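You operate a simulated robot arm through the tools that you are given. There is no shell and no other tool.

The job below is to be done with a simulated robot arm. You get a single attempt, and the scene is never put back.

JOB
Put things in order on the top of the wooden bench. At the end: the brown pad stands where the yellow wiping pad stood; the pink box of bolts stands on top of the white wiping pad; the red brush is in the white handled tray; the yellow wiping pad stands where the pink box of bolts stood; whatever was shut is shut again. Leave all else as you found it, and nothing knocked over.

The check looks at the end state, three seconds after you hand in, the way a careful person would. Anything else that was tipped, shoved, dropped, spilled or broken makes it a failure.

ROBOT AND FRAMES
A 7-joint arm with a two-finger parallel gripper, fixed in place. Base frame: the origin is at the foot of the arm, x ahead of it, y to its left, z up; the work surface is at about z = 0. Units: m, degrees, N and s.
With the tool pointing down near the work surface it reaches from about 0.24 to 0.62 m from the base axis. Its first joint turns from -66.0 to 66.0 degrees. Payload 2.6 kg.
Tool frame: the origin (TCP) lies between the finger pads and is the grasp point; the fingertips stand 0.03 m ahead of it; z points along the fingers, y is the line along which they close. Largest opening 0.094 m; finger width 0.028, thickness 0.01; the body of the gripper, 0.05 by 0.096 m, starts 0.055 m behind the TCP.
Orientation is told as [roll, pitch, yaw] about the base's x, y, z axes, in that order, counted from this pose: with the fingers straight down and closing along the base's y, the tool's x points along the base's -x, its y along +y and its z along -z.

CONTROLS
- The arm moves only by the tool send_rows. Its argument "deltas" is a list of rows, each a list of 7 numbers: the gripper command, from -1 (shut) to 1 (fully open), values between in proportion, then the shift along the base's x, y, z in units of 30 mm (1.0 is 30 mm), then the turn, a rotation vector about the base's x, y, z in units of 4 degrees (1.0 is 4 degrees). In form: [[fingers, x, y, z, wx, wy, wz], ...]. A call has 1 to 20 rows; each row shifts and turns the commanded pose from where the row before left it. A call with a number of a shift or a turn outside -1 to 1 is refused whole. Rows are played at 5 a second. More than 0.05 m and 8.6 degrees between two rows, or a gripper value outside its range, and nothing of the call is played. Where a pose cannot be reached the arm comes as near as it can. A force on the tool above 40 N (or 10 N above the force at the start of the call, whichever is more), or a blocked arm, ends the call early, and 0.2 s more pass. The fingers move at their own pace (about 0.072 m/s each) and stop on an object; they squeeze with about 34 N. The grip force told is the motor's: it shows also when the fingers shut on nothing. Time passes only in rows, and 0.2 s behind the last, so rows that do not move let the fingers close. The reply holds the time, the measured pose of the TCP, the force on the tool along the base axes, the opening and the grip force, in the units named above and with some noise, with the torque about the TCP (base axes, N m) and any sound that the robot's microphone picked up.
- Cameras (640 x 400 px; columns grow to the right, rows downward): "scene" is fixed at [0.0411, 0.4455, 0.5529]; the picture's right is [-0.67, -0.74, 0.00], its down [-0.50, 0.45, -0.74] and it looks along [0.55, -0.50, -0.67] (base axes); focal length 245 px, centre (320, 200). "wrist" rides on the gripper at [0.076, 0.014, -0.103] in the tool frame; the picture's right is [-0.18, 0.98, 0.00], its down [-0.75, -0.14, -0.64] and it looks along [-0.63, -0.12, 0.77] (tool axes); focal length 243 px, centre (320, 200). There is no depth. A picture from a camera that has moved, and an enlarged one, comes with that camera's place and axes in the base frame and with its lens.
- snapshot(camera): a new picture of that camera. The clock stands still meanwhile.
- enlarge(camera, box): a new picture of the part [left, top, right, bottom] of that camera's present view, enlarged. The clock stands still meanwhile.
- finish_job(): hands the job in; it is judged then, once.

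Nothing tells you positions but the pictures and the camera data. Unless the task says otherwise, let go and move clear before handing in.

The tools are called after "Emit:" as a command line: name --pt "numbers of a row" for each row, then --argument value for the rest, lists and objects as JSON in quotes. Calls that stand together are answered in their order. send_rows: Moves the arm, as the interface text tells. Its arguments: {"type":"object","properties":{"deltas":{"type":"array","items":{"type":"array","items":{"type":"number"}}}},"required":["deltas"]} The other tools are called the same way: snapshot (camera) takes a picture; enlarge (camera, box) takes an enlarged picture of a part of a camera's view; finish_job () hands the job in.

At the start:

```text
clock: 0.0
ee_pos: [0.3439, 0.109, 0.3642]
tcp_rot: [0.0, 0.0, 0.0]
wrist_force: [-0.4, 0.8, 0.7]
wrist_torque: [0.02, -0.01, -0.01]
grip_width: 0.0939
gripper_force: 0.2
```

scene: 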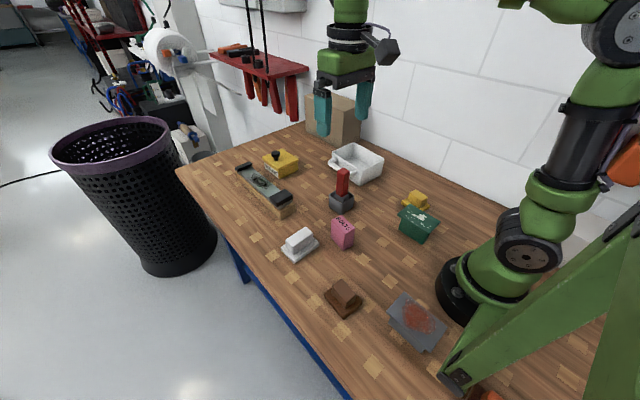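
wrist: 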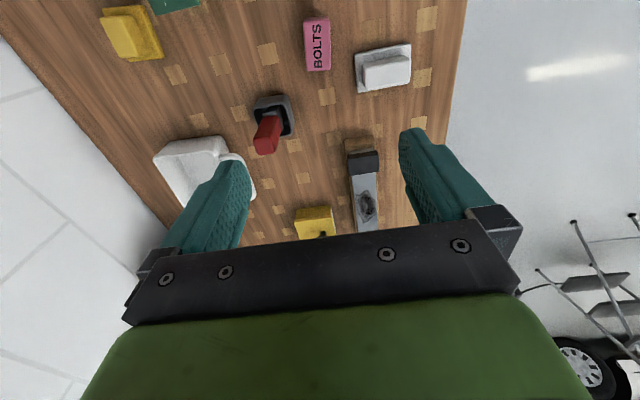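

I see a bench with several items: a yellow pad beside a green container, the pink bolts box, the white pad, a brown pad, a red brush in a dark holder, a white tray, and a few other things. I'll enlarge the views before I move anything.

Emit:
enlarge --camera "scene" --box '[220, 120, 380, 220]'

Emit:
enlarge --camera "scene" --box '[260, 180, 460, 305]'

Emit:
enlarge --camera "scene" --box '[300, 260, 540, 400]'

Emit:
enlarge --camera "wrist" --box '[80, 0, 480, 250]'

```text
4.00 times, centred on (300, 170) of scene
camera zoom: at [0.0411, 0.4455, 0.5529], right [-0.67, -0.74, 0.0], down [-0.5, 0.45, -0.74], along [0.55, -0.5, -0.67], focal length 979 px, centre (400, 320)
```

zoom: 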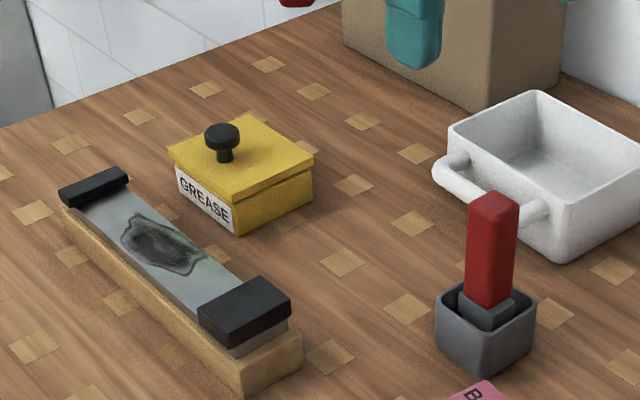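

```text
3.20 times, centred on (360, 242) of scene
camera zoom: at [0.0411, 0.4455, 0.5529], right [-0.67, -0.74, 0.0], down [-0.5, 0.45, -0.74], along [0.55, -0.5, -0.67], focal length 783 px, centre (192, 64)
```

zoom: 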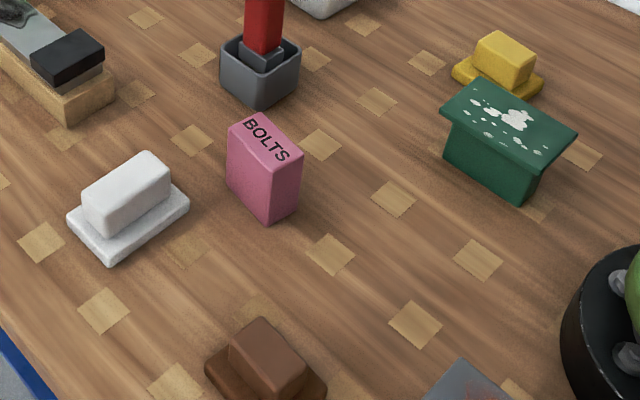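

```text
2.67 times, centred on (420, 330) of scene
camera zoom: at [0.0411, 0.4455, 0.5529], right [-0.67, -0.74, 0.0], down [-0.5, 0.45, -0.74], along [0.55, -0.5, -0.67], focal length 653 px, centre (53, -147)
```

zoom: 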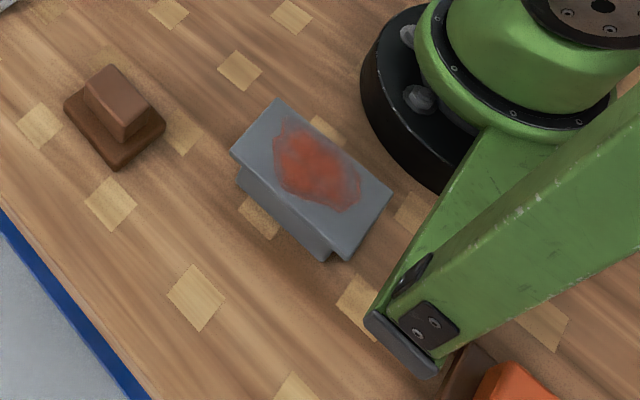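

```text
1.60 times, centred on (280, 125) of wrist
camera zoom: at [0.2678, 0.1229, 0.4667], right [0.18, 0.98, 0.0], down [0.75, -0.14, 0.64], along [0.63, -0.12, -0.77], focal length 388 px, centre (384, 320)
```

zoom: 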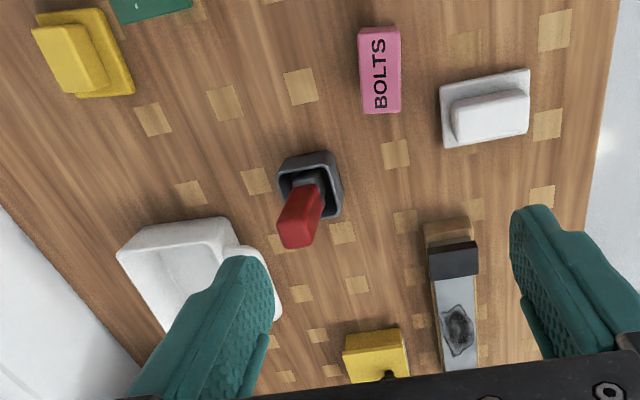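

So far I place the pink box at about (0.32, 0.10), the white pad at (0.385, 0.205), brown at (0.20, 0.23), yellow at (0.26, -0.175), the brush cup at (0.42, 0.0) and the tray at (0.52, -0.18). I'll look at the tray and the yellow pad more closely before moving.

Emit:
enlarge --camera "scene" --box '[310, 130, 406, 190]'

Emit:
enlarge --camera "scene" --box '[380, 180, 460, 250]'

Emit:
enlarge --camera "scene" --box '[270, 205, 366, 265]'

Emit:
enlarge --camera "scene" --box '[440, 330, 640, 400]'

```text
6.67 times, centred on (358, 160) of scene
camera zoom: at [0.0411, 0.4455, 0.5529], right [-0.67, -0.74, 0.0], down [-0.5, 0.45, -0.74], along [0.55, -0.5, -0.67], focal length 1632 px, centre (67, 467)
```

zoom: 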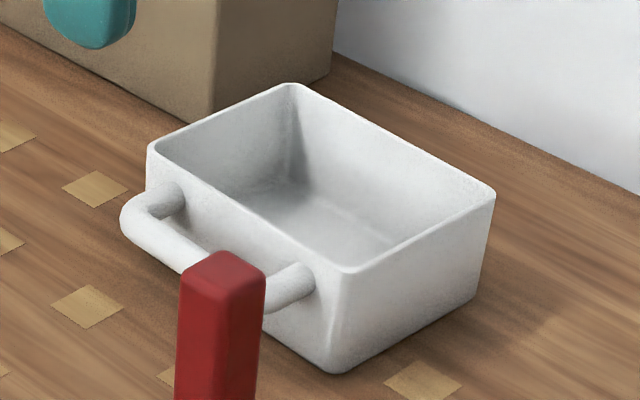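

```text
5.71 times, centred on (420, 215) of scene
camera zoom: at [0.0411, 0.4455, 0.5529], right [-0.67, -0.74, 0.0], down [-0.5, 0.45, -0.74], along [0.55, -0.5, -0.67], focal length 1399 px, centre (-251, 114)
```

zoom: 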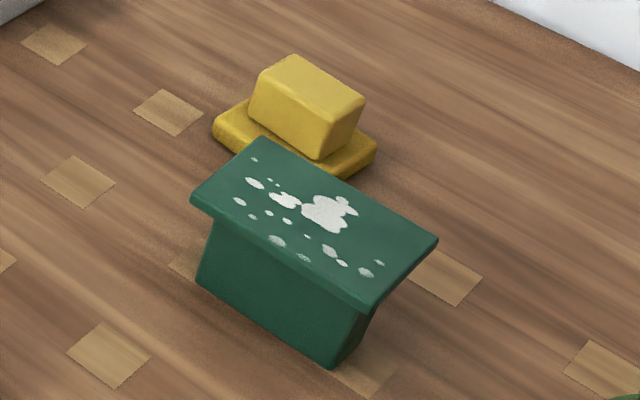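

```text
6.67 times, centred on (318, 235) of scene
camera zoom: at [0.0411, 0.4455, 0.5529], right [-0.67, -0.74, 0.0], down [-0.5, 0.45, -0.74], along [0.55, -0.5, -0.67], focal length 1632 px, centre (333, -33)
```

zoom: 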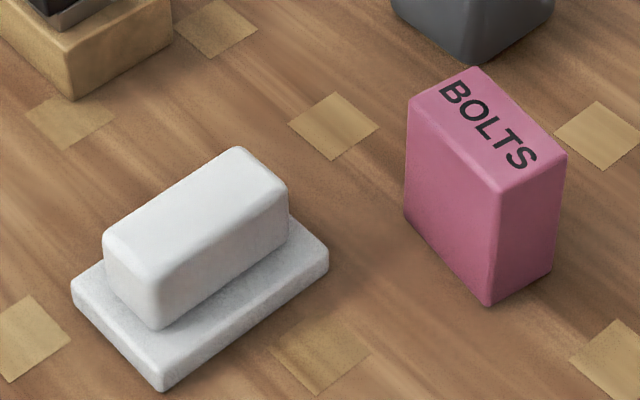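

```text
3.20 times, centred on (540, 365) of scene
camera zoom: at [0.0411, 0.4455, 0.5529], right [-0.67, -0.74, 0.0], down [-0.5, 0.45, -0.74], along [0.55, -0.5, -0.67], focal length 783 px, centre (-384, -328)
```

zoom: 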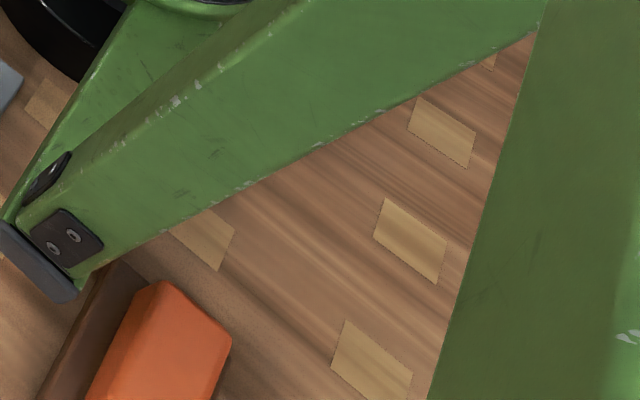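

I can now name the pieces. The pink box is about 0.059 x 0.034 x 0.071 m and turned slightly. The pads have ridges, and the tray is open at about (0.528, -0.182). Nothing needs opening. I'll start with the pink box, moving above it for a closer wrist view.

Emit:
send_rows --pt "1 -0.13 0 -0.9 0 0 0" --pt "1 -0.13 0 -0.9 0 0 0" --pt "1 -0.13 0 -0.9 0 0 0" --pt "1 -0.13 0 -0.9 0 0 0" --pt "1 -0.13 0 -0.9 0 0 0" --pt "1 -0.13 0 -0.9 0 0 0" --pt "1 0 0 0 0 0 0" --pt "1 0 0 0 0 0 0"

Emit:
snapshot --camera "wrist"

```text
clock: 1.8
ee_pos: [0.3196, 0.1095, 0.2009]
tcp_rot: [0.0, 0.0, 0.0]
wrist_force: [-0.4, -1.1, -0.7]
wrist_torque: [0.01, -0.03, 0.01]
grip_width: 0.0939
gripper_force: 0.0
```

```text
taken
camera wrist: at [0.2429, 0.1239, 0.3036], right [0.18, 0.98, 0.0], down [0.75, -0.14, 0.64], along [0.63, -0.12, -0.77], focal length 243 px, centre (320, 200)
```

wrist: 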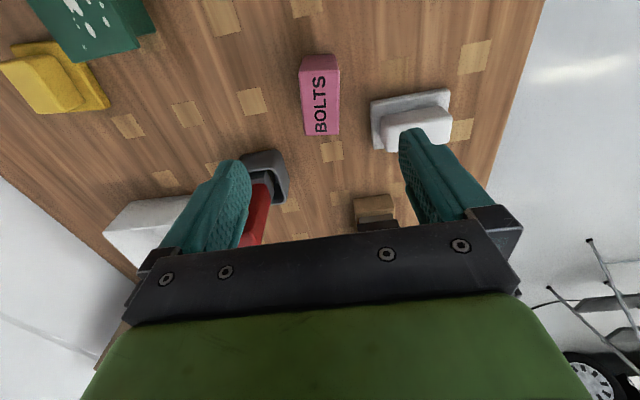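

Emit:
enlarge --camera "wrist" --box '[260, 30, 460, 155]'

```text
3.20 times, centred on (360, 92) of wrist
camera zoom: at [0.2429, 0.1239, 0.3036], right [0.18, 0.98, 0.0], down [0.75, -0.14, 0.64], along [0.63, -0.12, -0.77], focal length 776 px, centre (192, 544)
```

zoom: 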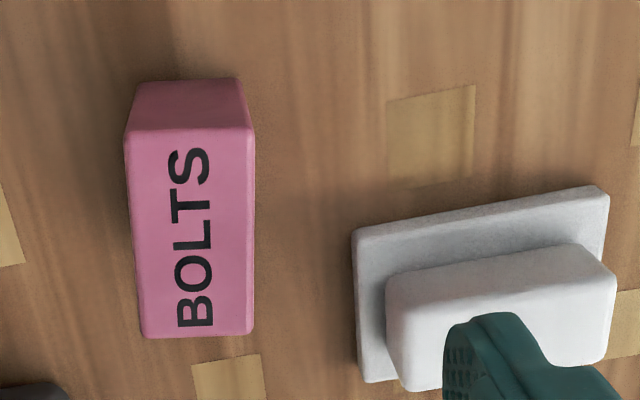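

The wrist view puts the pink box centre at about (0.3205, 0.109), turned about -8°, almost straight under the tool. I'll turn to match it, go down, grip and check.

Emit:
send_rows --pt "1 0 0 -0.5 0 0 -0.7" --pt "1 0 0 -0.8 0 0 -0.7" --pt "1 0 0 -0.9 0 0 -0.65" --pt "1 0 0 -0.9 0 0 0" --pt "1 0 0 -0.9 0 0 0" --pt "1 0 0 -0.7 0 0 0" --pt "1 0 0 -0.5 0 0 0" --pt "1 0 0 0 0 0 0" --pt "1 0 0 0 0 0 0"

Emit:
snapshot --camera "wrist"

Emit:
enlarge --camera "scene" --box '[260, 170, 420, 270]'

```text
clock: 3.8
ee_pos: [0.3213, 0.1097, 0.0461]
tcp_rot: [0.0, 0.0, -8.3]
wrist_force: [-0.2, 0.2, 0.4]
wrist_torque: [0.0, -0.02, -0.04]
grip_width: 0.0941
gripper_force: 0.1
```

```text
taken
camera wrist: at [0.2465, 0.1338, 0.1495], right [0.32, 0.95, 0.0], down [0.73, -0.25, 0.64], along [0.61, -0.21, -0.77], focal length 243 px, centre (320, 200)
```

wrist: 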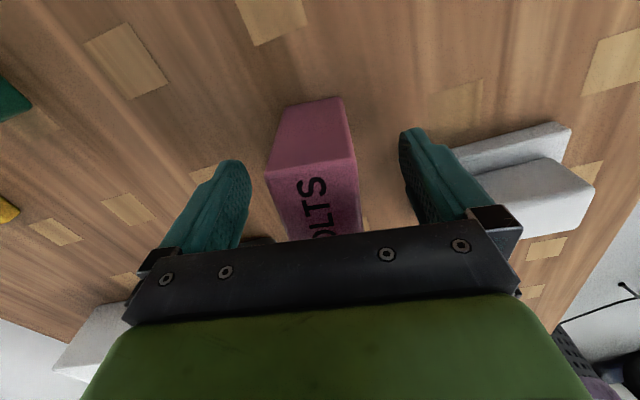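

```text
4.00 times, centred on (340, 220) of scene
camera zoom: at [0.0411, 0.4455, 0.5529], right [-0.67, -0.74, 0.0], down [-0.5, 0.45, -0.74], along [0.55, -0.5, -0.67], focal length 979 px, centre (240, 120)
```

zoom: 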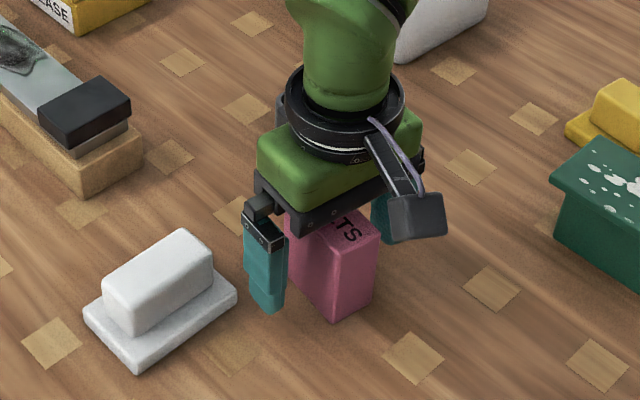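

The box sits between the open fingers with room on both sides. I'll close on it and lift a little.

Emit:
send_rows --pt "-1 0 0 0 0 0 0" --pt "-1 0 0 0 0 0 0" --pt "-1 0 0 0 0 0 0" --pt "-1 0 0 0 0 0 0" --pt "-1 0 0 0 0 0 0"

```text
clock: 5.0
ee_pos: [0.3192, 0.1075, 0.0473]
tcp_rot: [0.1, 0.0, -8.1]
wrist_force: [0.2, 0.3, 0.4]
wrist_torque: [0.01, -0.01, -0.04]
grip_width: 0.0394
gripper_force: 34.1
```

The grip holds at 0.039 m width. I'll lift straight up and then look.

Emit:
send_rows --pt "-1 0 0 0.3 0 0 0" --pt "-1 0 0 0.6 0 0 0" --pt "-1 0 0 0.9 0 0 0" --pt "-1 0 0 0.9 0 0 0.7" --pt "-1 0 0 0.8 0 0 0.7" --pt "-1 0 0 0.5 0 0 0.65" --pt "-1 0 0 0 0 0 0" --pt "-1 0 0 0 0 0 0"

Emit:
snapshot --camera "wrist"

Emit:
snapshot --camera "scene"

```text
clock: 6.8
ee_pos: [0.3213, 0.1091, 0.1668]
tcp_rot: [0.0, 0.0, 0.1]
wrist_force: [0.4, 0.1, -1.4]
wrist_torque: [0.02, -0.02, -0.02]
grip_width: 0.035
gripper_force: 33.9
```

```text
taken
camera wrist: at [0.2449, 0.123, 0.2691], right [0.18, 0.98, 0.0], down [0.75, -0.14, 0.64], along [0.63, -0.12, -0.77], focal length 243 px, centre (320, 200)
```

wrist: 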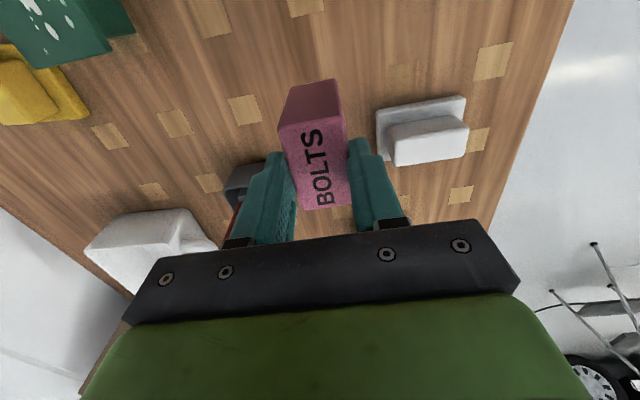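

```text
taken
```

scene: 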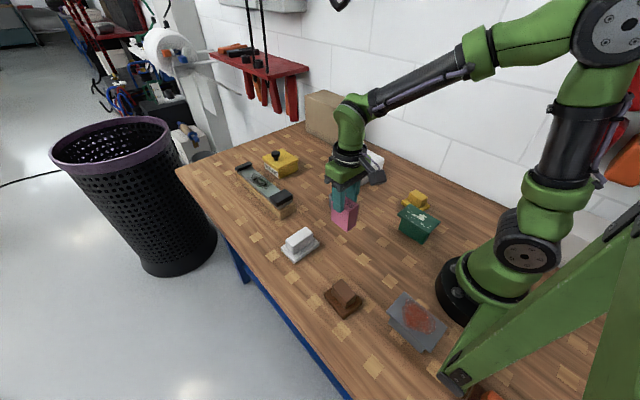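

The pink box is lifted and straight. I'll measure the white pad precisely from this view.

Emit:
enlarge --camera "wrist" --box '[360, 80, 488, 180]'

Emit:
enlarge --camera "scene" --box '[270, 180, 382, 270]'

Emit:
enlarge --camera "wrist" --box '[256, 60, 384, 220]'

```text
4.00 times, centred on (424, 130) of wrist
camera zoom: at [0.2449, 0.123, 0.2691], right [0.18, 0.98, 0.0], down [0.75, -0.14, 0.64], along [0.63, -0.12, -0.77], focal length 970 px, centre (-96, 480)
```

zoom: 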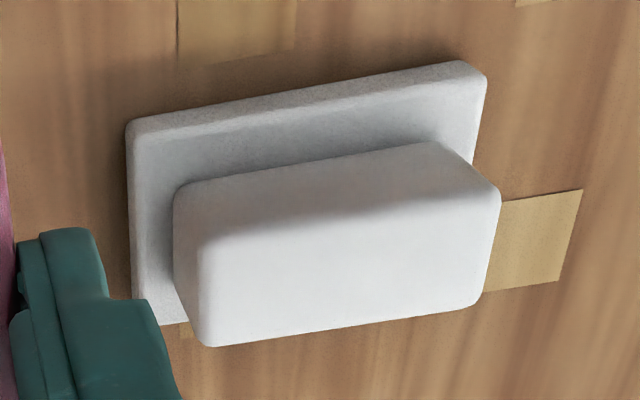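

```text
4.44 times, centred on (326, 225) of scene
camera zoom: at [0.0411, 0.4455, 0.5529], right [-0.67, -0.74, 0.0], down [-0.5, 0.45, -0.74], along [0.55, -0.5, -0.67], focal length 1088 px, centre (293, 89)
```

zoom: 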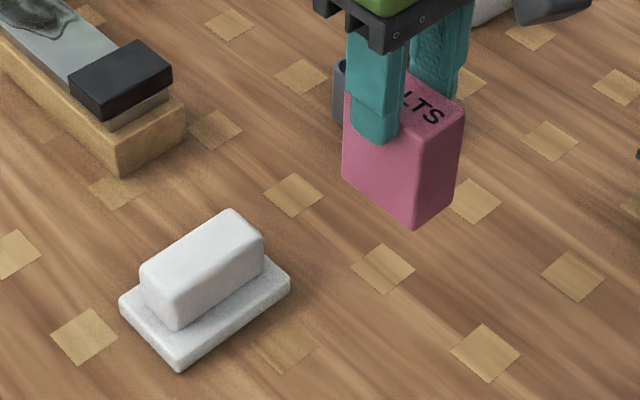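

```text
2.50 times, centred on (320, 140) of wrist
camera zoom: at [0.2449, 0.123, 0.2691], right [0.18, 0.98, 0.0], down [0.75, -0.14, 0.64], along [0.63, -0.12, -0.77], focal length 606 px, centre (320, 350)
```

zoom: 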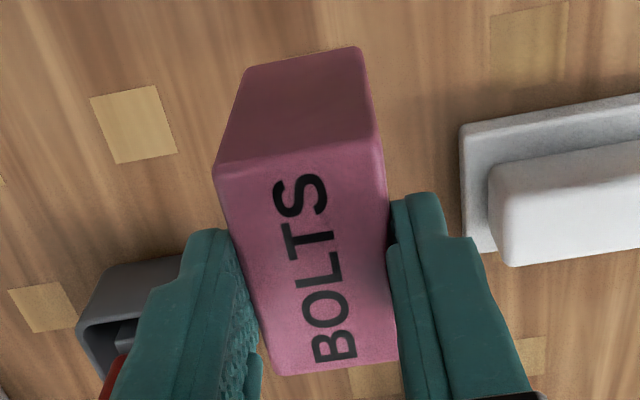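

In both views the pink box's top is now about 2 cm below the tool point, so it has slipped about 4 cm down in the fingers. Carrying it like this is risky, so I'll lower it slowly over its own free spot and grip it again.

Emit:
send_rows --pt "-1 0 0 -0.2 0 0 0" --pt "-1 0 0 -0.4 0 0 0" --pt "-1 0 0 -0.4 0 0 0" --pt "-1 0 0 -0.4 0 0 0" --pt "-1 0 0 -0.2 0 0 0" --pt "-1 0 0 0 0 0 0"

Emit:
snapshot --camera "wrist"

Emit:
enlarge --camera "scene" --box '[290, 160, 402, 250]'

```text
clock: 8.2
ee_pos: [0.3207, 0.109, 0.1195]
tcp_rot: [0.0, 0.0, 0.0]
wrist_force: [0.8, -0.4, -1.0]
wrist_torque: [0.01, 0.02, 0.02]
grip_width: 0.0352
gripper_force: 34.2
```

```text
taken
camera wrist: at [0.2441, 0.1234, 0.2207], right [0.18, 0.98, 0.0], down [0.75, -0.14, 0.64], along [0.63, -0.12, -0.77], focal length 243 px, centre (320, 200)
```

wrist: 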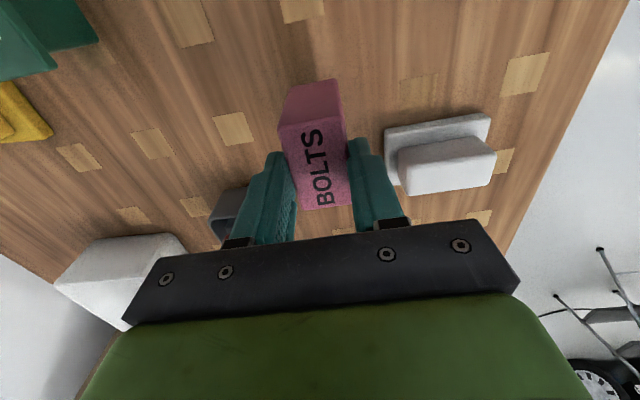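

```text
4.44 times, centred on (346, 205) of scene
camera zoom: at [0.0411, 0.4455, 0.5529], right [-0.67, -0.74, 0.0], down [-0.5, 0.45, -0.74], along [0.55, -0.5, -0.67], focal length 1088 px, centre (204, 178)
```

zoom: 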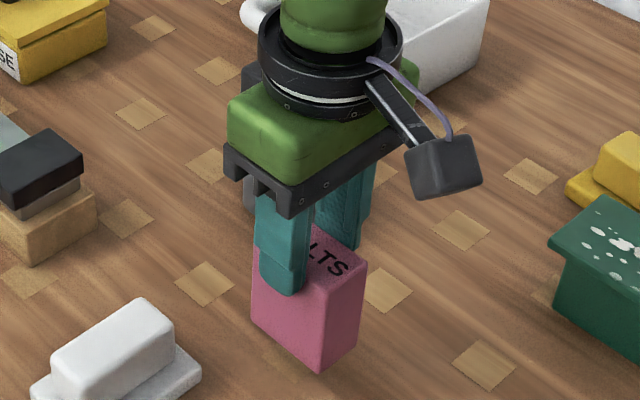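

The hold has been steady since the slip, with the box bottom about 3.4 cm above the table. I'll set it down gently at its own spot.

Emit:
send_rows --pt "-1 0 0 -0.3 0 0 0" --pt "-1 0 0 -0.4 0 0 0" --pt "-1 0 0 -0.2 0 0 0" --pt "-1 0 0 -0.1 0 0 0" --pt "-1 0 0 0 0 0 0"

```text
clock: 9.4
ee_pos: [0.3216, 0.1087, 0.0889]
tcp_rot: [0.2, -0.2, 0.1]
wrist_force: [-6.1, -3.2, 28.1]
wrist_torque: [-0.14, 0.07, -0.02]
grip_width: 0.0352
gripper_force: 34.0
```

The box is on the table and held without slipping against a 28 N push, so friction is fine. I'll take the pressure off and open, then go lower and grip again, this time waiting for the width to settle.

Emit:
send_rows --pt "-1 0 0 0.05 0 0 0" --pt "-1 0 0 0 0 0 0" --pt "0.5 0 0 0 0 0 0" --pt "0.5 0 0 0 0 0 0" --pt "0.5 0 0 0 0 0 0" --pt "0.5 0 0 0 0 0 0"

Emit:
snapshot --camera "wrist"

Emit:
enlarge --camera "scene" --box '[290, 180, 402, 270]'

```text
clock: 10.8
ee_pos: [0.3202, 0.1081, 0.0899]
tcp_rot: [0.0, 0.0, -0.1]
wrist_force: [0.6, 0.2, -0.4]
wrist_torque: [0.01, -0.05, -0.02]
grip_width: 0.0705
gripper_force: 0.0
```

```text
taken
camera wrist: at [0.2441, 0.1229, 0.1922], right [0.18, 0.98, 0.0], down [0.75, -0.14, 0.64], along [0.63, -0.12, -0.77], focal length 243 px, centre (320, 200)
```

wrist: 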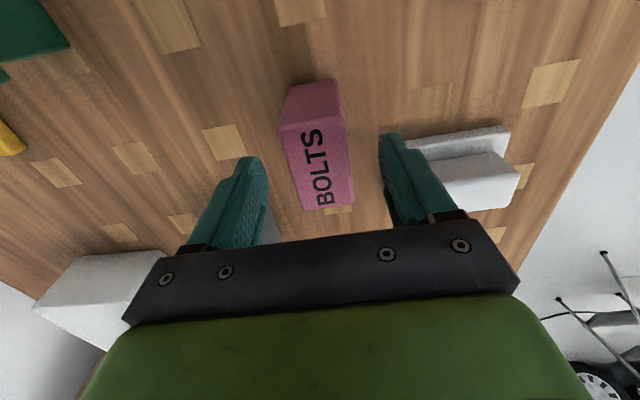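

```text
4.44 times, centred on (346, 225) of scene
camera zoom: at [0.0411, 0.4455, 0.5529], right [-0.67, -0.74, 0.0], down [-0.5, 0.45, -0.74], along [0.55, -0.5, -0.67], focal length 1088 px, centre (204, 89)
```

zoom: 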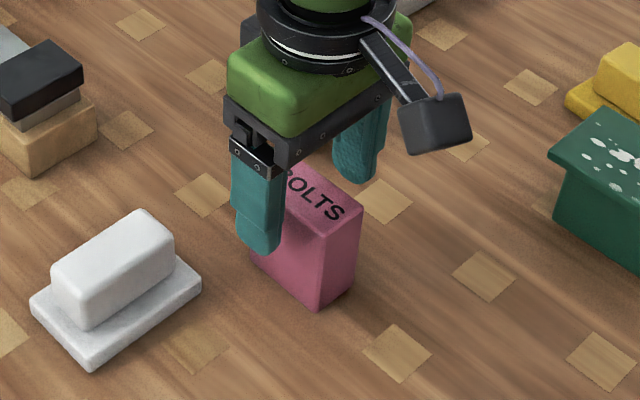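

The box stands upright with the fingers on either side. I'll go down to about z = 0.045, close for longer and watch the width.

Emit:
send_rows --pt "0.5 0 0 -0.5 0 0 0" --pt "0.5 0 0 -0.6 0 0 0" --pt "0.5 0 0 -0.4 0 0 0" --pt "0.5 0 0 0 0 0 0" --pt "-1 0 0 0 0 0 0" --pt "-1 0 0 0 0 0 0" --pt "-1 0 0 0 0 0 0" --pt "-1 0 0 0 0 0 0" --pt "-1 0 0 0 0 0 0" --pt "-1 0 0 0 0 0 0"

Emit:
snapshot --camera "wrist"

```text
clock: 13.0
ee_pos: [0.3213, 0.1095, 0.0452]
tcp_rot: [0.0, 0.1, 0.0]
wrist_force: [0.3, 0.3, 0.8]
wrist_torque: [0.01, 0.01, 0.01]
grip_width: 0.0398
gripper_force: 34.1
```

```text
taken
camera wrist: at [0.2439, 0.1234, 0.1469], right [0.18, 0.98, 0.0], down [0.75, -0.14, 0.64], along [0.63, -0.12, -0.77], focal length 243 px, centre (320, 200)
```

wrist: 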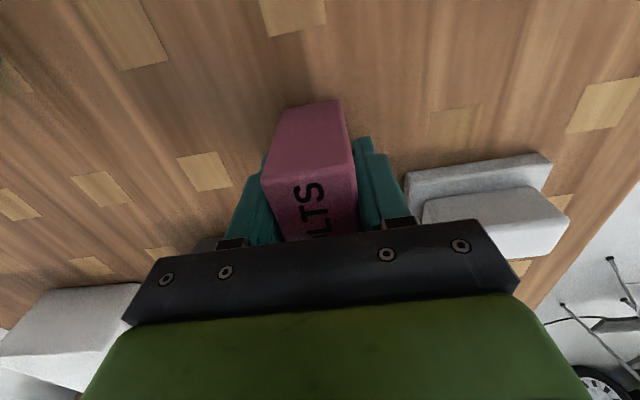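

Gripping low gives 0.040 m again, against 0.035 m near the top, so the upper part of the fingers probably touches the box before the pads do. I'll open, rise a little so only the pads grip, and check that the width reads 0.035.

Emit:
send_rows --pt "0.3 0 0 0 0 0 0" --pt "0.3 0 0 0 0 0 0" --pt "0.3 0 0 0.4 0 0 0" --pt "0.3 0 0 0.4 0 0 0" --pt "0.3 0 0 0 0 0 0" --pt "-1 0 0 0 0 0 0" --pt "-1 0 0 0 0 0 0" --pt "-1 0 0 0 0 0 0" --pt "-1 0 0 0 0 0 0" --pt "-1 0 0 0 0 0 0"

Emit:
snapshot --camera "wrist"

Emit:
enlarge --camera "scene" --box '[290, 180, 402, 270]'

```text
clock: 15.2
ee_pos: [0.3214, 0.1092, 0.0699]
tcp_rot: [-0.1, 0.0, 0.1]
wrist_force: [-0.7, -1.0, 4.6]
wrist_torque: [0.02, 0.12, 0.04]
grip_width: 0.0398
gripper_force: 34.7
```

```text
taken
camera wrist: at [0.2445, 0.1236, 0.1715], right [0.18, 0.98, 0.0], down [0.75, -0.14, 0.64], along [0.63, -0.12, -0.77], focal length 243 px, centre (320, 200)
```

wrist: 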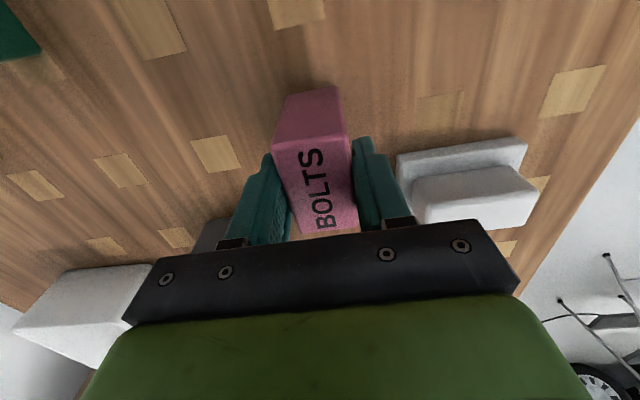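

```text
4.44 times, centred on (346, 225) of scene
camera zoom: at [0.0411, 0.4455, 0.5529], right [-0.67, -0.74, 0.0], down [-0.5, 0.45, -0.74], along [0.55, -0.5, -0.67], focal length 1088 px, centre (204, 89)
```

zoom: 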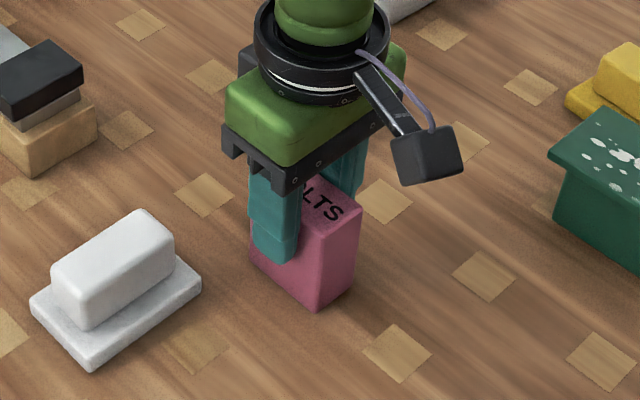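

With 3 cm of overlap it still reads 0.040. I'll test this grip with a slow 1.2 cm lift and see whether the box comes along.

Emit:
send_rows --pt "-1 0 0 0.1 0 0 0" --pt "-1 0 0 0.1 0 0 0" --pt "-1 0 0 0.1 0 0 0" --pt "-1 0 0 0.1 0 0 0" --pt "-1 0 0 0 0 0 0"

Emit:
snapshot --camera "wrist"

Emit:
enlarge --camera "scene" --box '[290, 180, 402, 270]'

```text
clock: 16.4
ee_pos: [0.3209, 0.1081, 0.0809]
tcp_rot: [0.0, 0.0, 0.1]
wrist_force: [-0.9, -0.2, -1.3]
wrist_torque: [0.0, 0.02, 0.01]
grip_width: 0.0397
gripper_force: 34.2
```

```text
taken
camera wrist: at [0.2446, 0.1231, 0.1834], right [0.18, 0.98, 0.0], down [0.75, -0.14, 0.64], along [0.63, -0.12, -0.77], focal length 243 px, centre (320, 200)
```

wrist: 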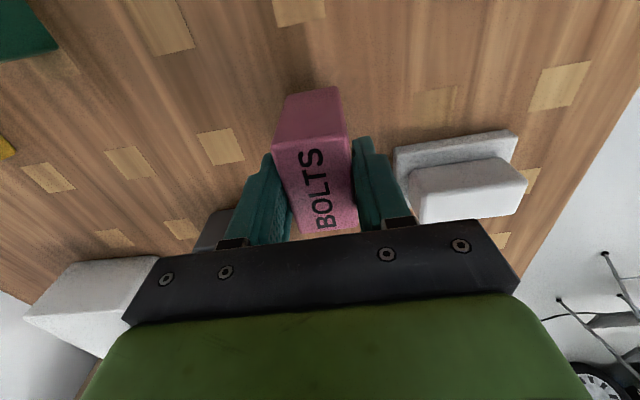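

```text
4.44 times, centred on (346, 225) of scene
camera zoom: at [0.0411, 0.4455, 0.5529], right [-0.67, -0.74, 0.0], down [-0.5, 0.45, -0.74], along [0.55, -0.5, -0.67], focal length 1088 px, centre (204, 89)
```

zoom: 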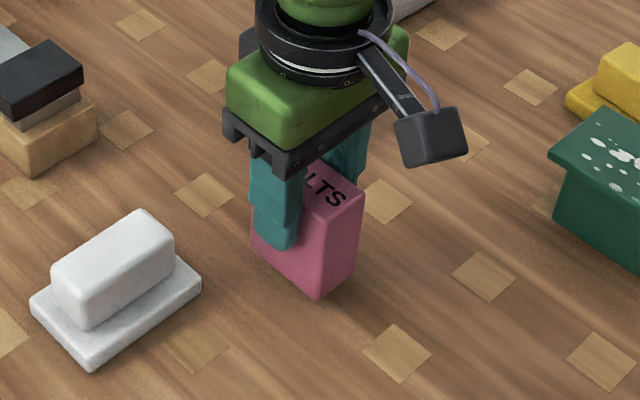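

The box came up with the gripper and didn't slip. I'll keep lifting slowly to about z = 0.145 and check again.

Emit:
send_rows --pt "-1 0 0 0.1 0 0 0" --pt "-1 0 0 0.2 0 0 0" --pt "-1 0 0 0.3 0 0 0" --pt "-1 0 0 0.3 0 0 0" --pt "-1 0 0 0.3 0 0 0" --pt "-1 0 0 0.3 0 0 0" --pt "-1 0 0 0.3 0 0 0" --pt "-1 0 0 0.2 0 0 0" --pt "-1 0 0 0.1 0 0 0" --pt "-1 0 0 0 0 0 0"

Emit:
snapshot --camera "wrist"

```text
clock: 18.6
ee_pos: [0.3214, 0.1089, 0.1424]
tcp_rot: [0.0, -0.1, 0.0]
wrist_force: [-0.2, -0.7, -1.2]
wrist_torque: [0.03, -0.02, -0.02]
grip_width: 0.0397
gripper_force: 34.2
```

```text
taken
camera wrist: at [0.2444, 0.1232, 0.2459], right [0.18, 0.98, 0.0], down [0.75, -0.14, 0.64], along [0.63, -0.12, -0.77], focal length 243 px, centre (320, 200)
```

wrist: 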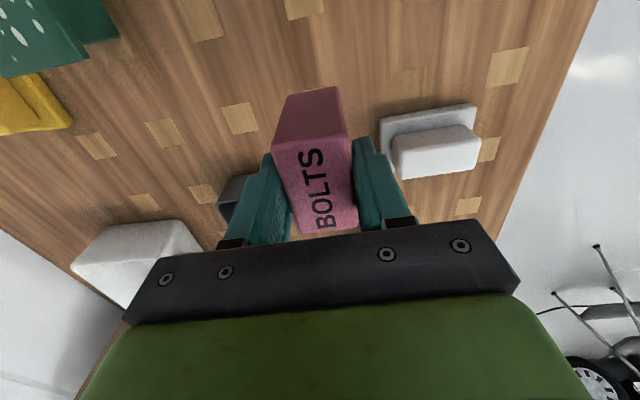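

The hold is steady. Next I'll move slowly across to above the white pad's ridge centre at about (0.382, 0.2105).

Emit:
send_rows --pt "-1 0.08 0.14 0 0 0 0" --pt "-1 0.16 0.27 0 0 0 0" --pt "-1 0.2 0.34 0 0 0 0" --pt "-1 0.22 0.37 0 0 0 0" --pt "-1 0.22 0.37 0 0 0 0" --pt "-1 0.22 0.37 0 0 0 0" --pt "-1 0.22 0.37 0 0 0 0" --pt "-1 0.22 0.37 0 0 0 0" --pt "-1 0.2 0.34 0 0 0 0" --pt "-1 0.16 0.27 0 0 0 0" --pt "-1 0.1 0.17 0 0 0 0" --pt "-1 0 0 0 0 0 0" --pt "-1 0 0 0 0 0 0"

Emit:
snapshot --camera "wrist"

Emit:
enlarge --camera "scene" --box '[240, 170, 368, 270]'

```text
clock: 21.4
ee_pos: [0.3812, 0.2116, 0.1441]
tcp_rot: [0.1, 0.0, -0.1]
wrist_force: [0.3, -0.2, -0.5]
wrist_torque: [0.03, 0.06, 0.01]
grip_width: 0.0397
gripper_force: 34.2
```

```text
taken
camera wrist: at [0.3043, 0.2249, 0.2467], right [0.18, 0.98, 0.0], down [0.75, -0.14, 0.64], along [0.63, -0.12, -0.77], focal length 243 px, centre (320, 200)
```

wrist: 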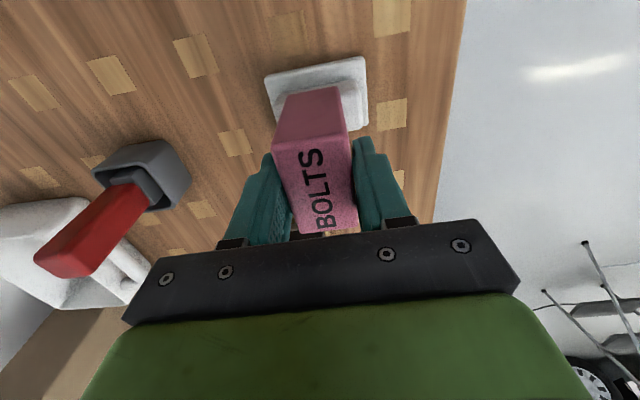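

```text
4.00 times, centred on (304, 220) of scene
camera zoom: at [0.0411, 0.4455, 0.5529], right [-0.67, -0.74, 0.0], down [-0.5, 0.45, -0.74], along [0.55, -0.5, -0.67], focal length 979 px, centre (384, 120)
```

zoom: 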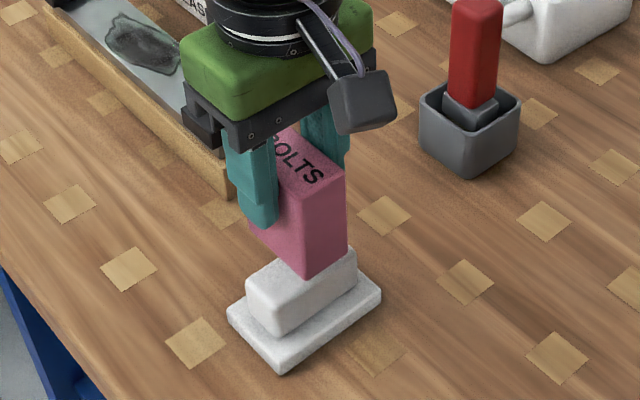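

From both cameras the box is centred over the ridge to within 2–3 mm. I'll lower it most of the way, then finish in small steps.

Emit:
send_rows --pt "-1 0 0 -0.15 0 0 0" --pt "-1 0 0 -0.2 0 0 0" --pt "-1 0 0 -0.2 0 0 0" --pt "-1 0 0 -0.2 0 0 0" --pt "-1 0 0 -0.1 0 0 0" --pt "-1 0 0 0 0 0 0"

Emit:
enlarge --camera "scene" --box '[256, 190, 352, 265]'

```text
clock: 22.8
ee_pos: [0.3806, 0.2105, 0.1202]
tcp_rot: [0.2, -0.2, 0.0]
wrist_force: [-4.8, -1.9, 21.0]
wrist_torque: [-0.13, 0.44, -0.01]
grip_width: 0.0396
gripper_force: 34.3
```

```text
5.33 times, centred on (304, 228) of scene
camera zoom: at [0.041, 0.4454, 0.553], right [-0.67, -0.74, 0.0], down [-0.5, 0.45, -0.74], along [0.55, -0.5, -0.67], focal length 1306 px, centre (405, 53)
```

zoom: 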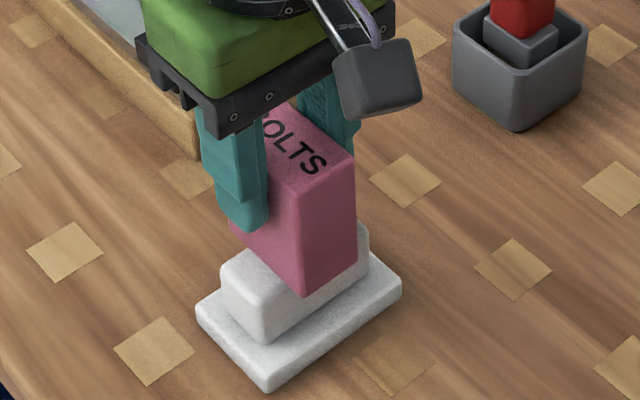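

There is contact at 21 N, which puts the ridge top at about z = 0.05. The torque and the scene view both suggest the box sits about 5 mm too far in +x, so I'll look closely before letting go.

Emit:
enlarge --camera "scene" --box '[280, 205, 344, 265]'

Emit:
enlarge --camera "wrist" --box '[250, 40, 390, 160]'

```text
6.67 times, centred on (312, 235) of scene
camera zoom: at [0.041, 0.4454, 0.553], right [-0.67, -0.74, 0.0], down [-0.5, 0.45, -0.74], along [0.55, -0.5, -0.67], focal length 1632 px, centre (373, -33)
```

zoom: 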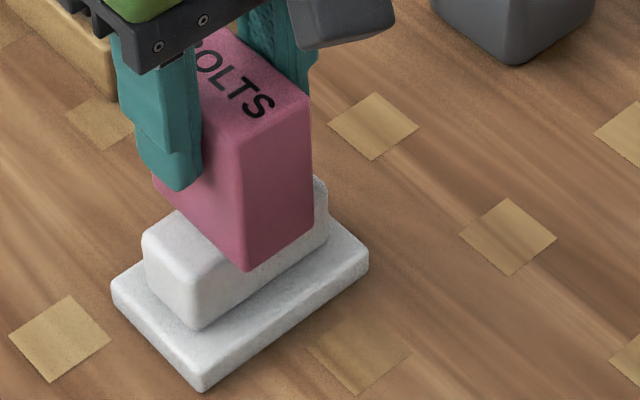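

```text
3.33 times, centred on (320, 100) of wrist
camera zoom: at [0.3046, 0.2245, 0.223], right [0.18, 0.98, 0.0], down [0.75, -0.14, 0.64], along [0.63, -0.12, -0.77], focal length 809 px, centre (320, 533)
```

zoom: 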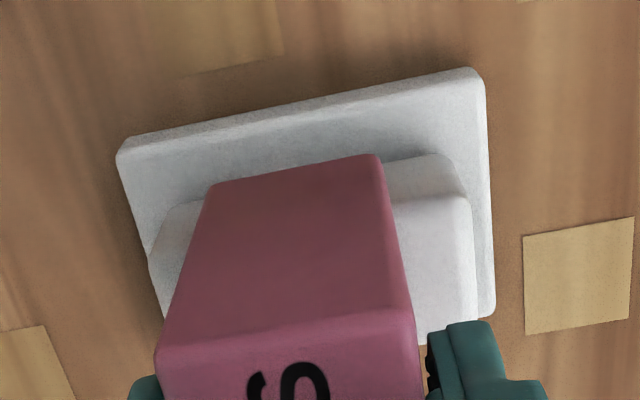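

The wrist view agrees: the ridge centre is at x ≈ 0.377 and the box centre at about 0.3815. I'll raise it a few mm, shift it -4.5 mm in x and set it down again.

Emit:
send_rows --pt "-1 0 0 0.1 0 0 0" --pt "-1 0 0 0.1 0 0 0" --pt "-1 -0.08 0 0 0 0 0" --pt "-1 -0.07 0 0 0 0 0" --pt "-1 0 0 0 0 0 0" --pt "-1 0 0 -0.06 0 0 0" --pt "-1 0 0 -0.06 0 0 0" --pt "-1 0 0 0 0 0 0"

```text
clock: 24.6
ee_pos: [0.3774, 0.21, 0.1216]
tcp_rot: [-0.1, -0.1, 0.0]
wrist_force: [0.5, 0.4, 1.7]
wrist_torque: [0.0, -0.03, -0.03]
grip_width: 0.0396
gripper_force: 33.3
```

Emit:
send_rows --pt "-1 0 0 -0.03 0 0 0" --pt "-1 0 0 0 0 0 0"

```text
clock: 25.2
ee_pos: [0.377, 0.2111, 0.121]
tcp_rot: [0.0, -0.1, 0.0]
wrist_force: [-3.9, -2.9, 18.4]
wrist_torque: [-0.13, 0.29, -0.02]
grip_width: 0.0398
gripper_force: 34.2
```

The contact is now centred. I'll take off the pressure, open the fingers and check the box stands.

Emit:
send_rows --pt "-1 0 0 0.025 0 0 0" --pt "-1 0 0 0 0 0 0" --pt "-0.1 0 0 0 0 0 0" --pt "0.1 0 0 0 0 0 0" --pt "0.5 0 0 0 0 0 0" --pt "0.5 0 0 0 0 0 0" --pt "0.5 0 0 0 0 0 0"

Emit:
snapshot --camera "wrist"

Emit:
enlarge --camera "scene" --box '[256, 190, 352, 265]'

```text
clock: 26.8
ee_pos: [0.3766, 0.2097, 0.1201]
tcp_rot: [0.1, 0.0, 0.0]
wrist_force: [-0.1, 0.4, 0.0]
wrist_torque: [0.03, 0.02, -0.03]
grip_width: 0.0703
gripper_force: 0.0
```

```text
taken
camera wrist: at [0.2999, 0.2242, 0.2231], right [0.18, 0.98, 0.0], down [0.75, -0.14, 0.64], along [0.63, -0.12, -0.77], focal length 243 px, centre (320, 200)
```

wrist: 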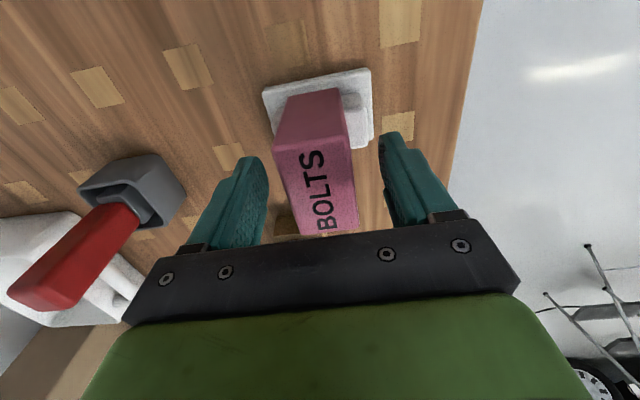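

```text
5.33 times, centred on (304, 228) of scene
camera zoom: at [0.0411, 0.4455, 0.5529], right [-0.67, -0.74, 0.0], down [-0.5, 0.45, -0.74], along [0.55, -0.5, -0.67], focal length 1306 px, centre (405, 53)
```

zoom: 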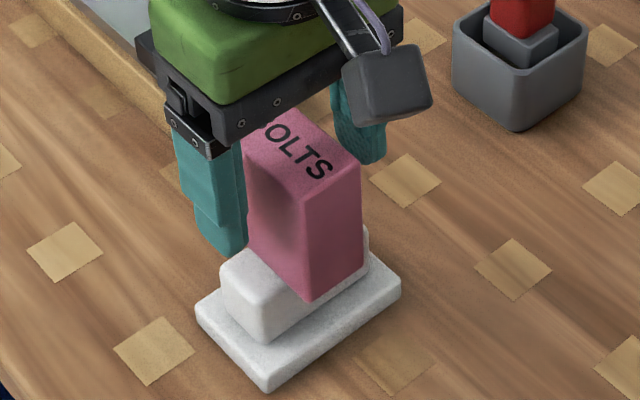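

The pink box stands on the white pad. I'll go straight up and then across, high, to above the yellow pad.

Emit:
send_rows --pt "0.5 0 0 0.2 0 0 0" --pt "0.5 0 0 0.5 0 0 0" --pt "0.6 0 0 0.9 0 0 0" --pt "0.6 0 0 1 0 0 0" --pt "0.6 0 0 1 0 0 0" --pt "0.6 0 -0.4 0.8 0 0 0" --pt "0.6 -0.2 -0.8 0.2 0 0 0" --pt "0.6 -0.3 -1 0 0 0 0" --pt "0.6 -0.4 -1 0 0 0 0" --pt "0.6 -0.4 -1 0 0 0 0" --pt "0.6 -0.4 -1 0 0 0 0" --pt "0.6 -0.4 -1 0 0 0 0" --pt "0.6 -0.4 -1 0 0 0 0" --pt "0.6 -0.4 -1 0 0 0 0" --pt "0.6 -0.4 -1 0 0 0 0" --pt "0.6 -0.3 -1 0 0 0 0" --pt "0.6 -0.2 -1 0 0 0 0" --pt "0.6 -0.1 -0.7 0 0 0 0" --pt "0.6 0 0 0 0 0 0" --pt "0.6 0 0 0 0 0 0"

Emit:
snapshot --camera "wrist"

Emit:
snapshot --camera "scene"

```text
clock: 31.0
ee_pos: [0.26, -0.1478, 0.259]
tcp_rot: [0.1, 0.0, 0.0]
wrist_force: [0.5, 0.4, 0.1]
wrist_torque: [-0.02, 0.01, 0.03]
grip_width: 0.0751
gripper_force: 0.1
```

```text
taken
camera wrist: at [0.1829, -0.1343, 0.3611], right [0.18, 0.98, 0.0], down [0.75, -0.14, 0.64], along [0.63, -0.12, -0.77], focal length 243 px, centre (320, 200)
```

wrist: 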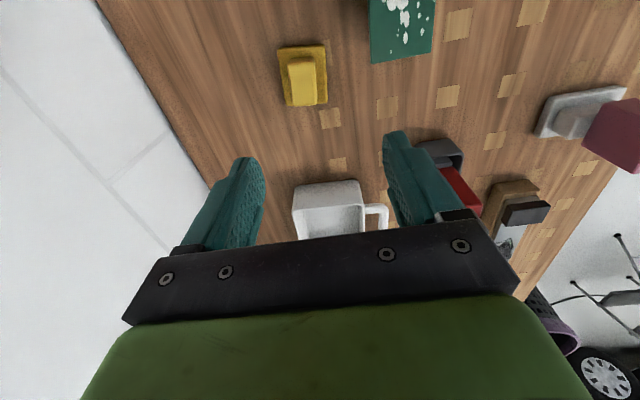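

```text
taken
```

scene: 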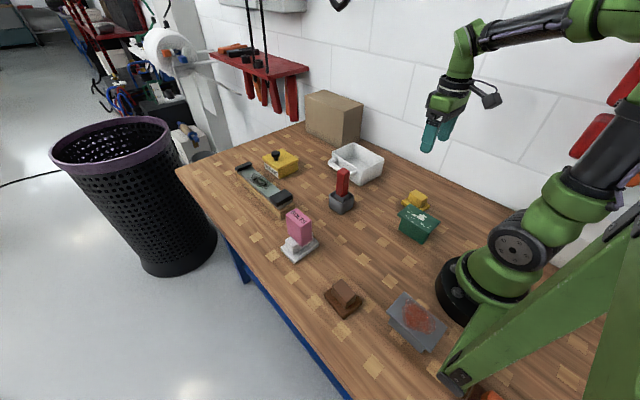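

The pink box stands well on the white pad. Now I'll measure the yellow pad.

Emit:
enlarge --camera "wrist" --box '[256, 20, 356, 120]'

Emit:
enlarge --camera "wrist" --box '[280, 0, 440, 120]'

```text
4.00 times, centred on (306, 70) of wrist
camera zoom: at [0.1829, -0.1343, 0.3611], right [0.18, 0.98, 0.0], down [0.75, -0.14, 0.64], along [0.63, -0.12, -0.77], focal length 970 px, centre (376, 720)
```

zoom: 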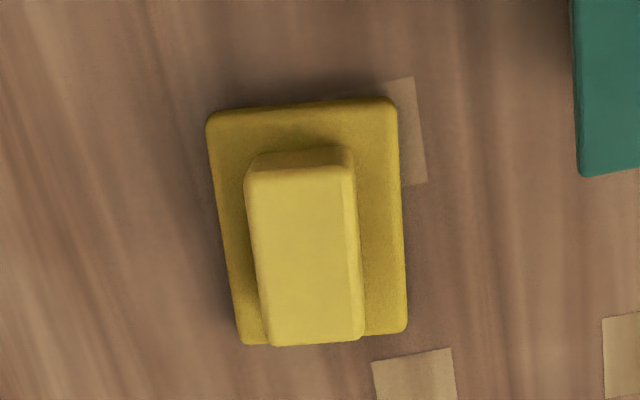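

```text
3.33 times, centred on (360, 60) of wrist
camera zoom: at [0.1829, -0.1343, 0.3611], right [0.18, 0.98, 0.0], down [0.75, -0.14, 0.64], along [0.63, -0.12, -0.77], focal length 809 px, centre (187, 667)
```

zoom: 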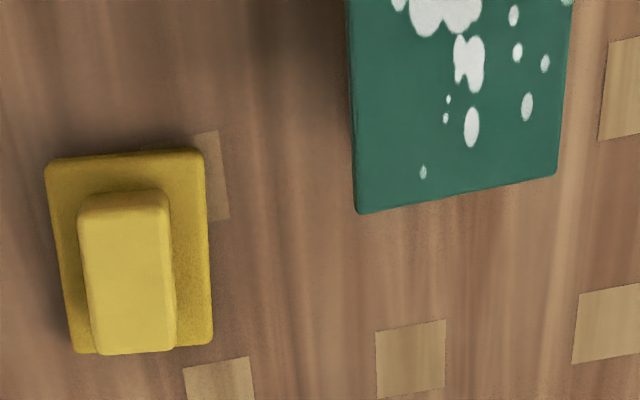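

I put the yellow pad at about (0.260, -0.170), turned about -7°, with the green lid's edge at y ≈ -0.09, so there's room for the fingers. I'll move over it, turn, go partway down and check.

Emit:
send_rows --pt "0.4 0 -0.25 -0.3 0 0 -0.6" --pt "0.4 0 -0.25 -0.8 0 0 -0.6" --pt "0.4 0.02 -0.25 -0.9 0 0 -0.55" --pt "0.4 0 0 -0.9 0 0 0" --pt "0.4 0 0 -0.7 0 0 0" --pt "0.4 0 0 0 0 0 0" --pt "0.4 0 0 0 0 0 0"

Emit:
snapshot --camera "wrist"

Emit:
enlarge --camera "wrist" --box '[250, 60, 400, 180]'

```text
clock: 32.6
ee_pos: [0.2597, -0.1691, 0.1505]
tcp_rot: [0.0, 0.1, -6.9]
wrist_force: [-0.6, -0.5, 0.4]
wrist_torque: [-0.02, 0.0, -0.03]
grip_width: 0.0657
gripper_force: 0.1
```

```text
taken
camera wrist: at [0.1861, -0.1458, 0.2529], right [0.3, 0.95, 0.0], down [0.73, -0.23, 0.64], along [0.61, -0.19, -0.77], focal length 243 px, centre (320, 200)
```

wrist: 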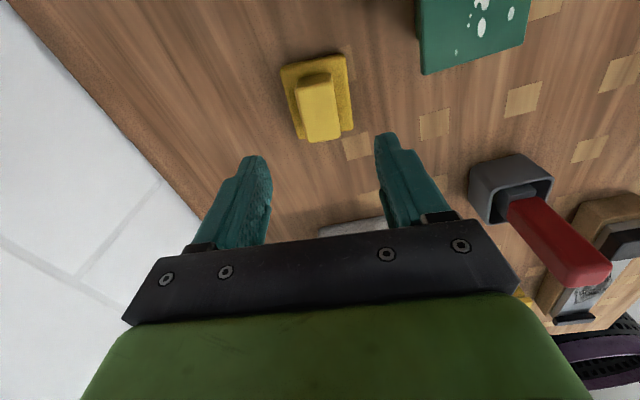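

```text
3.33 times, centred on (325, 120) of wrist
camera zoom: at [0.1861, -0.1458, 0.2529], right [0.3, 0.95, 0.0], down [0.73, -0.23, 0.64], along [0.61, -0.19, -0.77], focal length 809 px, centre (303, 467)
```

zoom: 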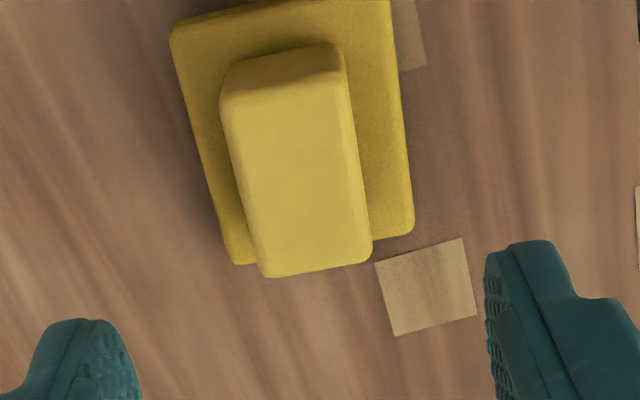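

I'm aligned to within a couple of mm. I'll go down to about z = 0.051 so the tips stay above the pad's plate, then close and check the width.

Emit:
send_rows --pt "0.4 0 0 -0.5 0 0 0" --pt "0.4 0 0 -0.9 0 0 0" --pt "0.4 0 0 -0.9 0 0 0" --pt "0.4 0 0 -0.6 0 0 0" --pt "0.4 0 0 -0.3 0 0 0" --pt "0.4 0 0 -0.12 0 0 0" --pt "0.4 0 0 0 0 0 0" --pt "0.4 0 0 0 0 0 0"

Emit:
enlarge --camera "scene" --box '[370, 160, 466, 235]'

Emit:
snapshot --camera "wrist"

```text
clock: 34.4
ee_pos: [0.26, -0.1693, 0.052]
tcp_rot: [-0.1, 0.0, -6.9]
wrist_force: [-0.4, 0.2, 0.3]
wrist_torque: [-0.02, -0.02, -0.04]
grip_width: 0.0658
gripper_force: 0.1
```

```text
5.33 times, centred on (418, 198) of scene
camera zoom: at [0.0411, 0.4455, 0.5529], right [-0.67, -0.74, 0.0], down [-0.5, 0.45, -0.74], along [0.55, -0.5, -0.67], focal length 1306 px, centre (-203, 213)
```

zoom: 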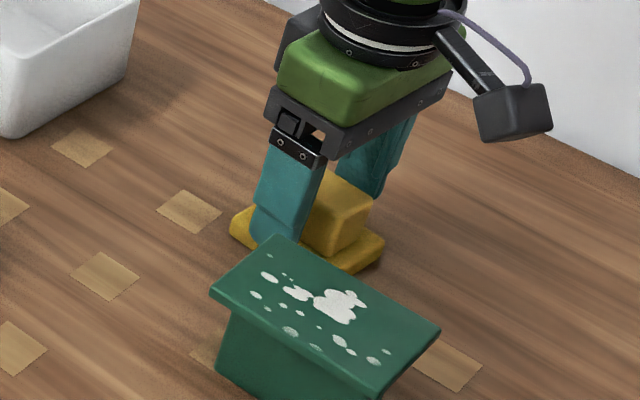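

```text
taken
camera wrist: at [0.1854, -0.1461, 0.1543], right [0.3, 0.95, 0.0], down [0.73, -0.23, 0.64], along [0.61, -0.19, -0.77], focal length 243 px, centre (320, 200)
```

wrist: 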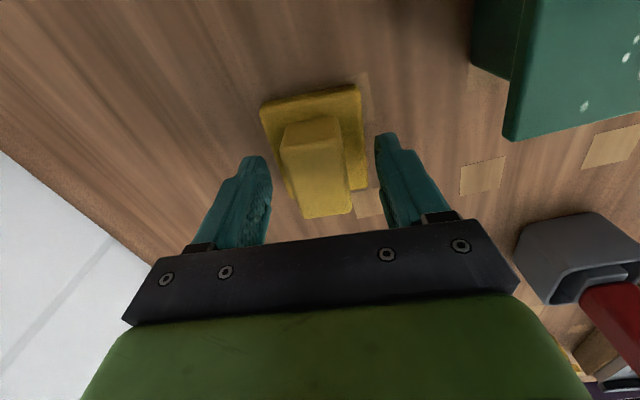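

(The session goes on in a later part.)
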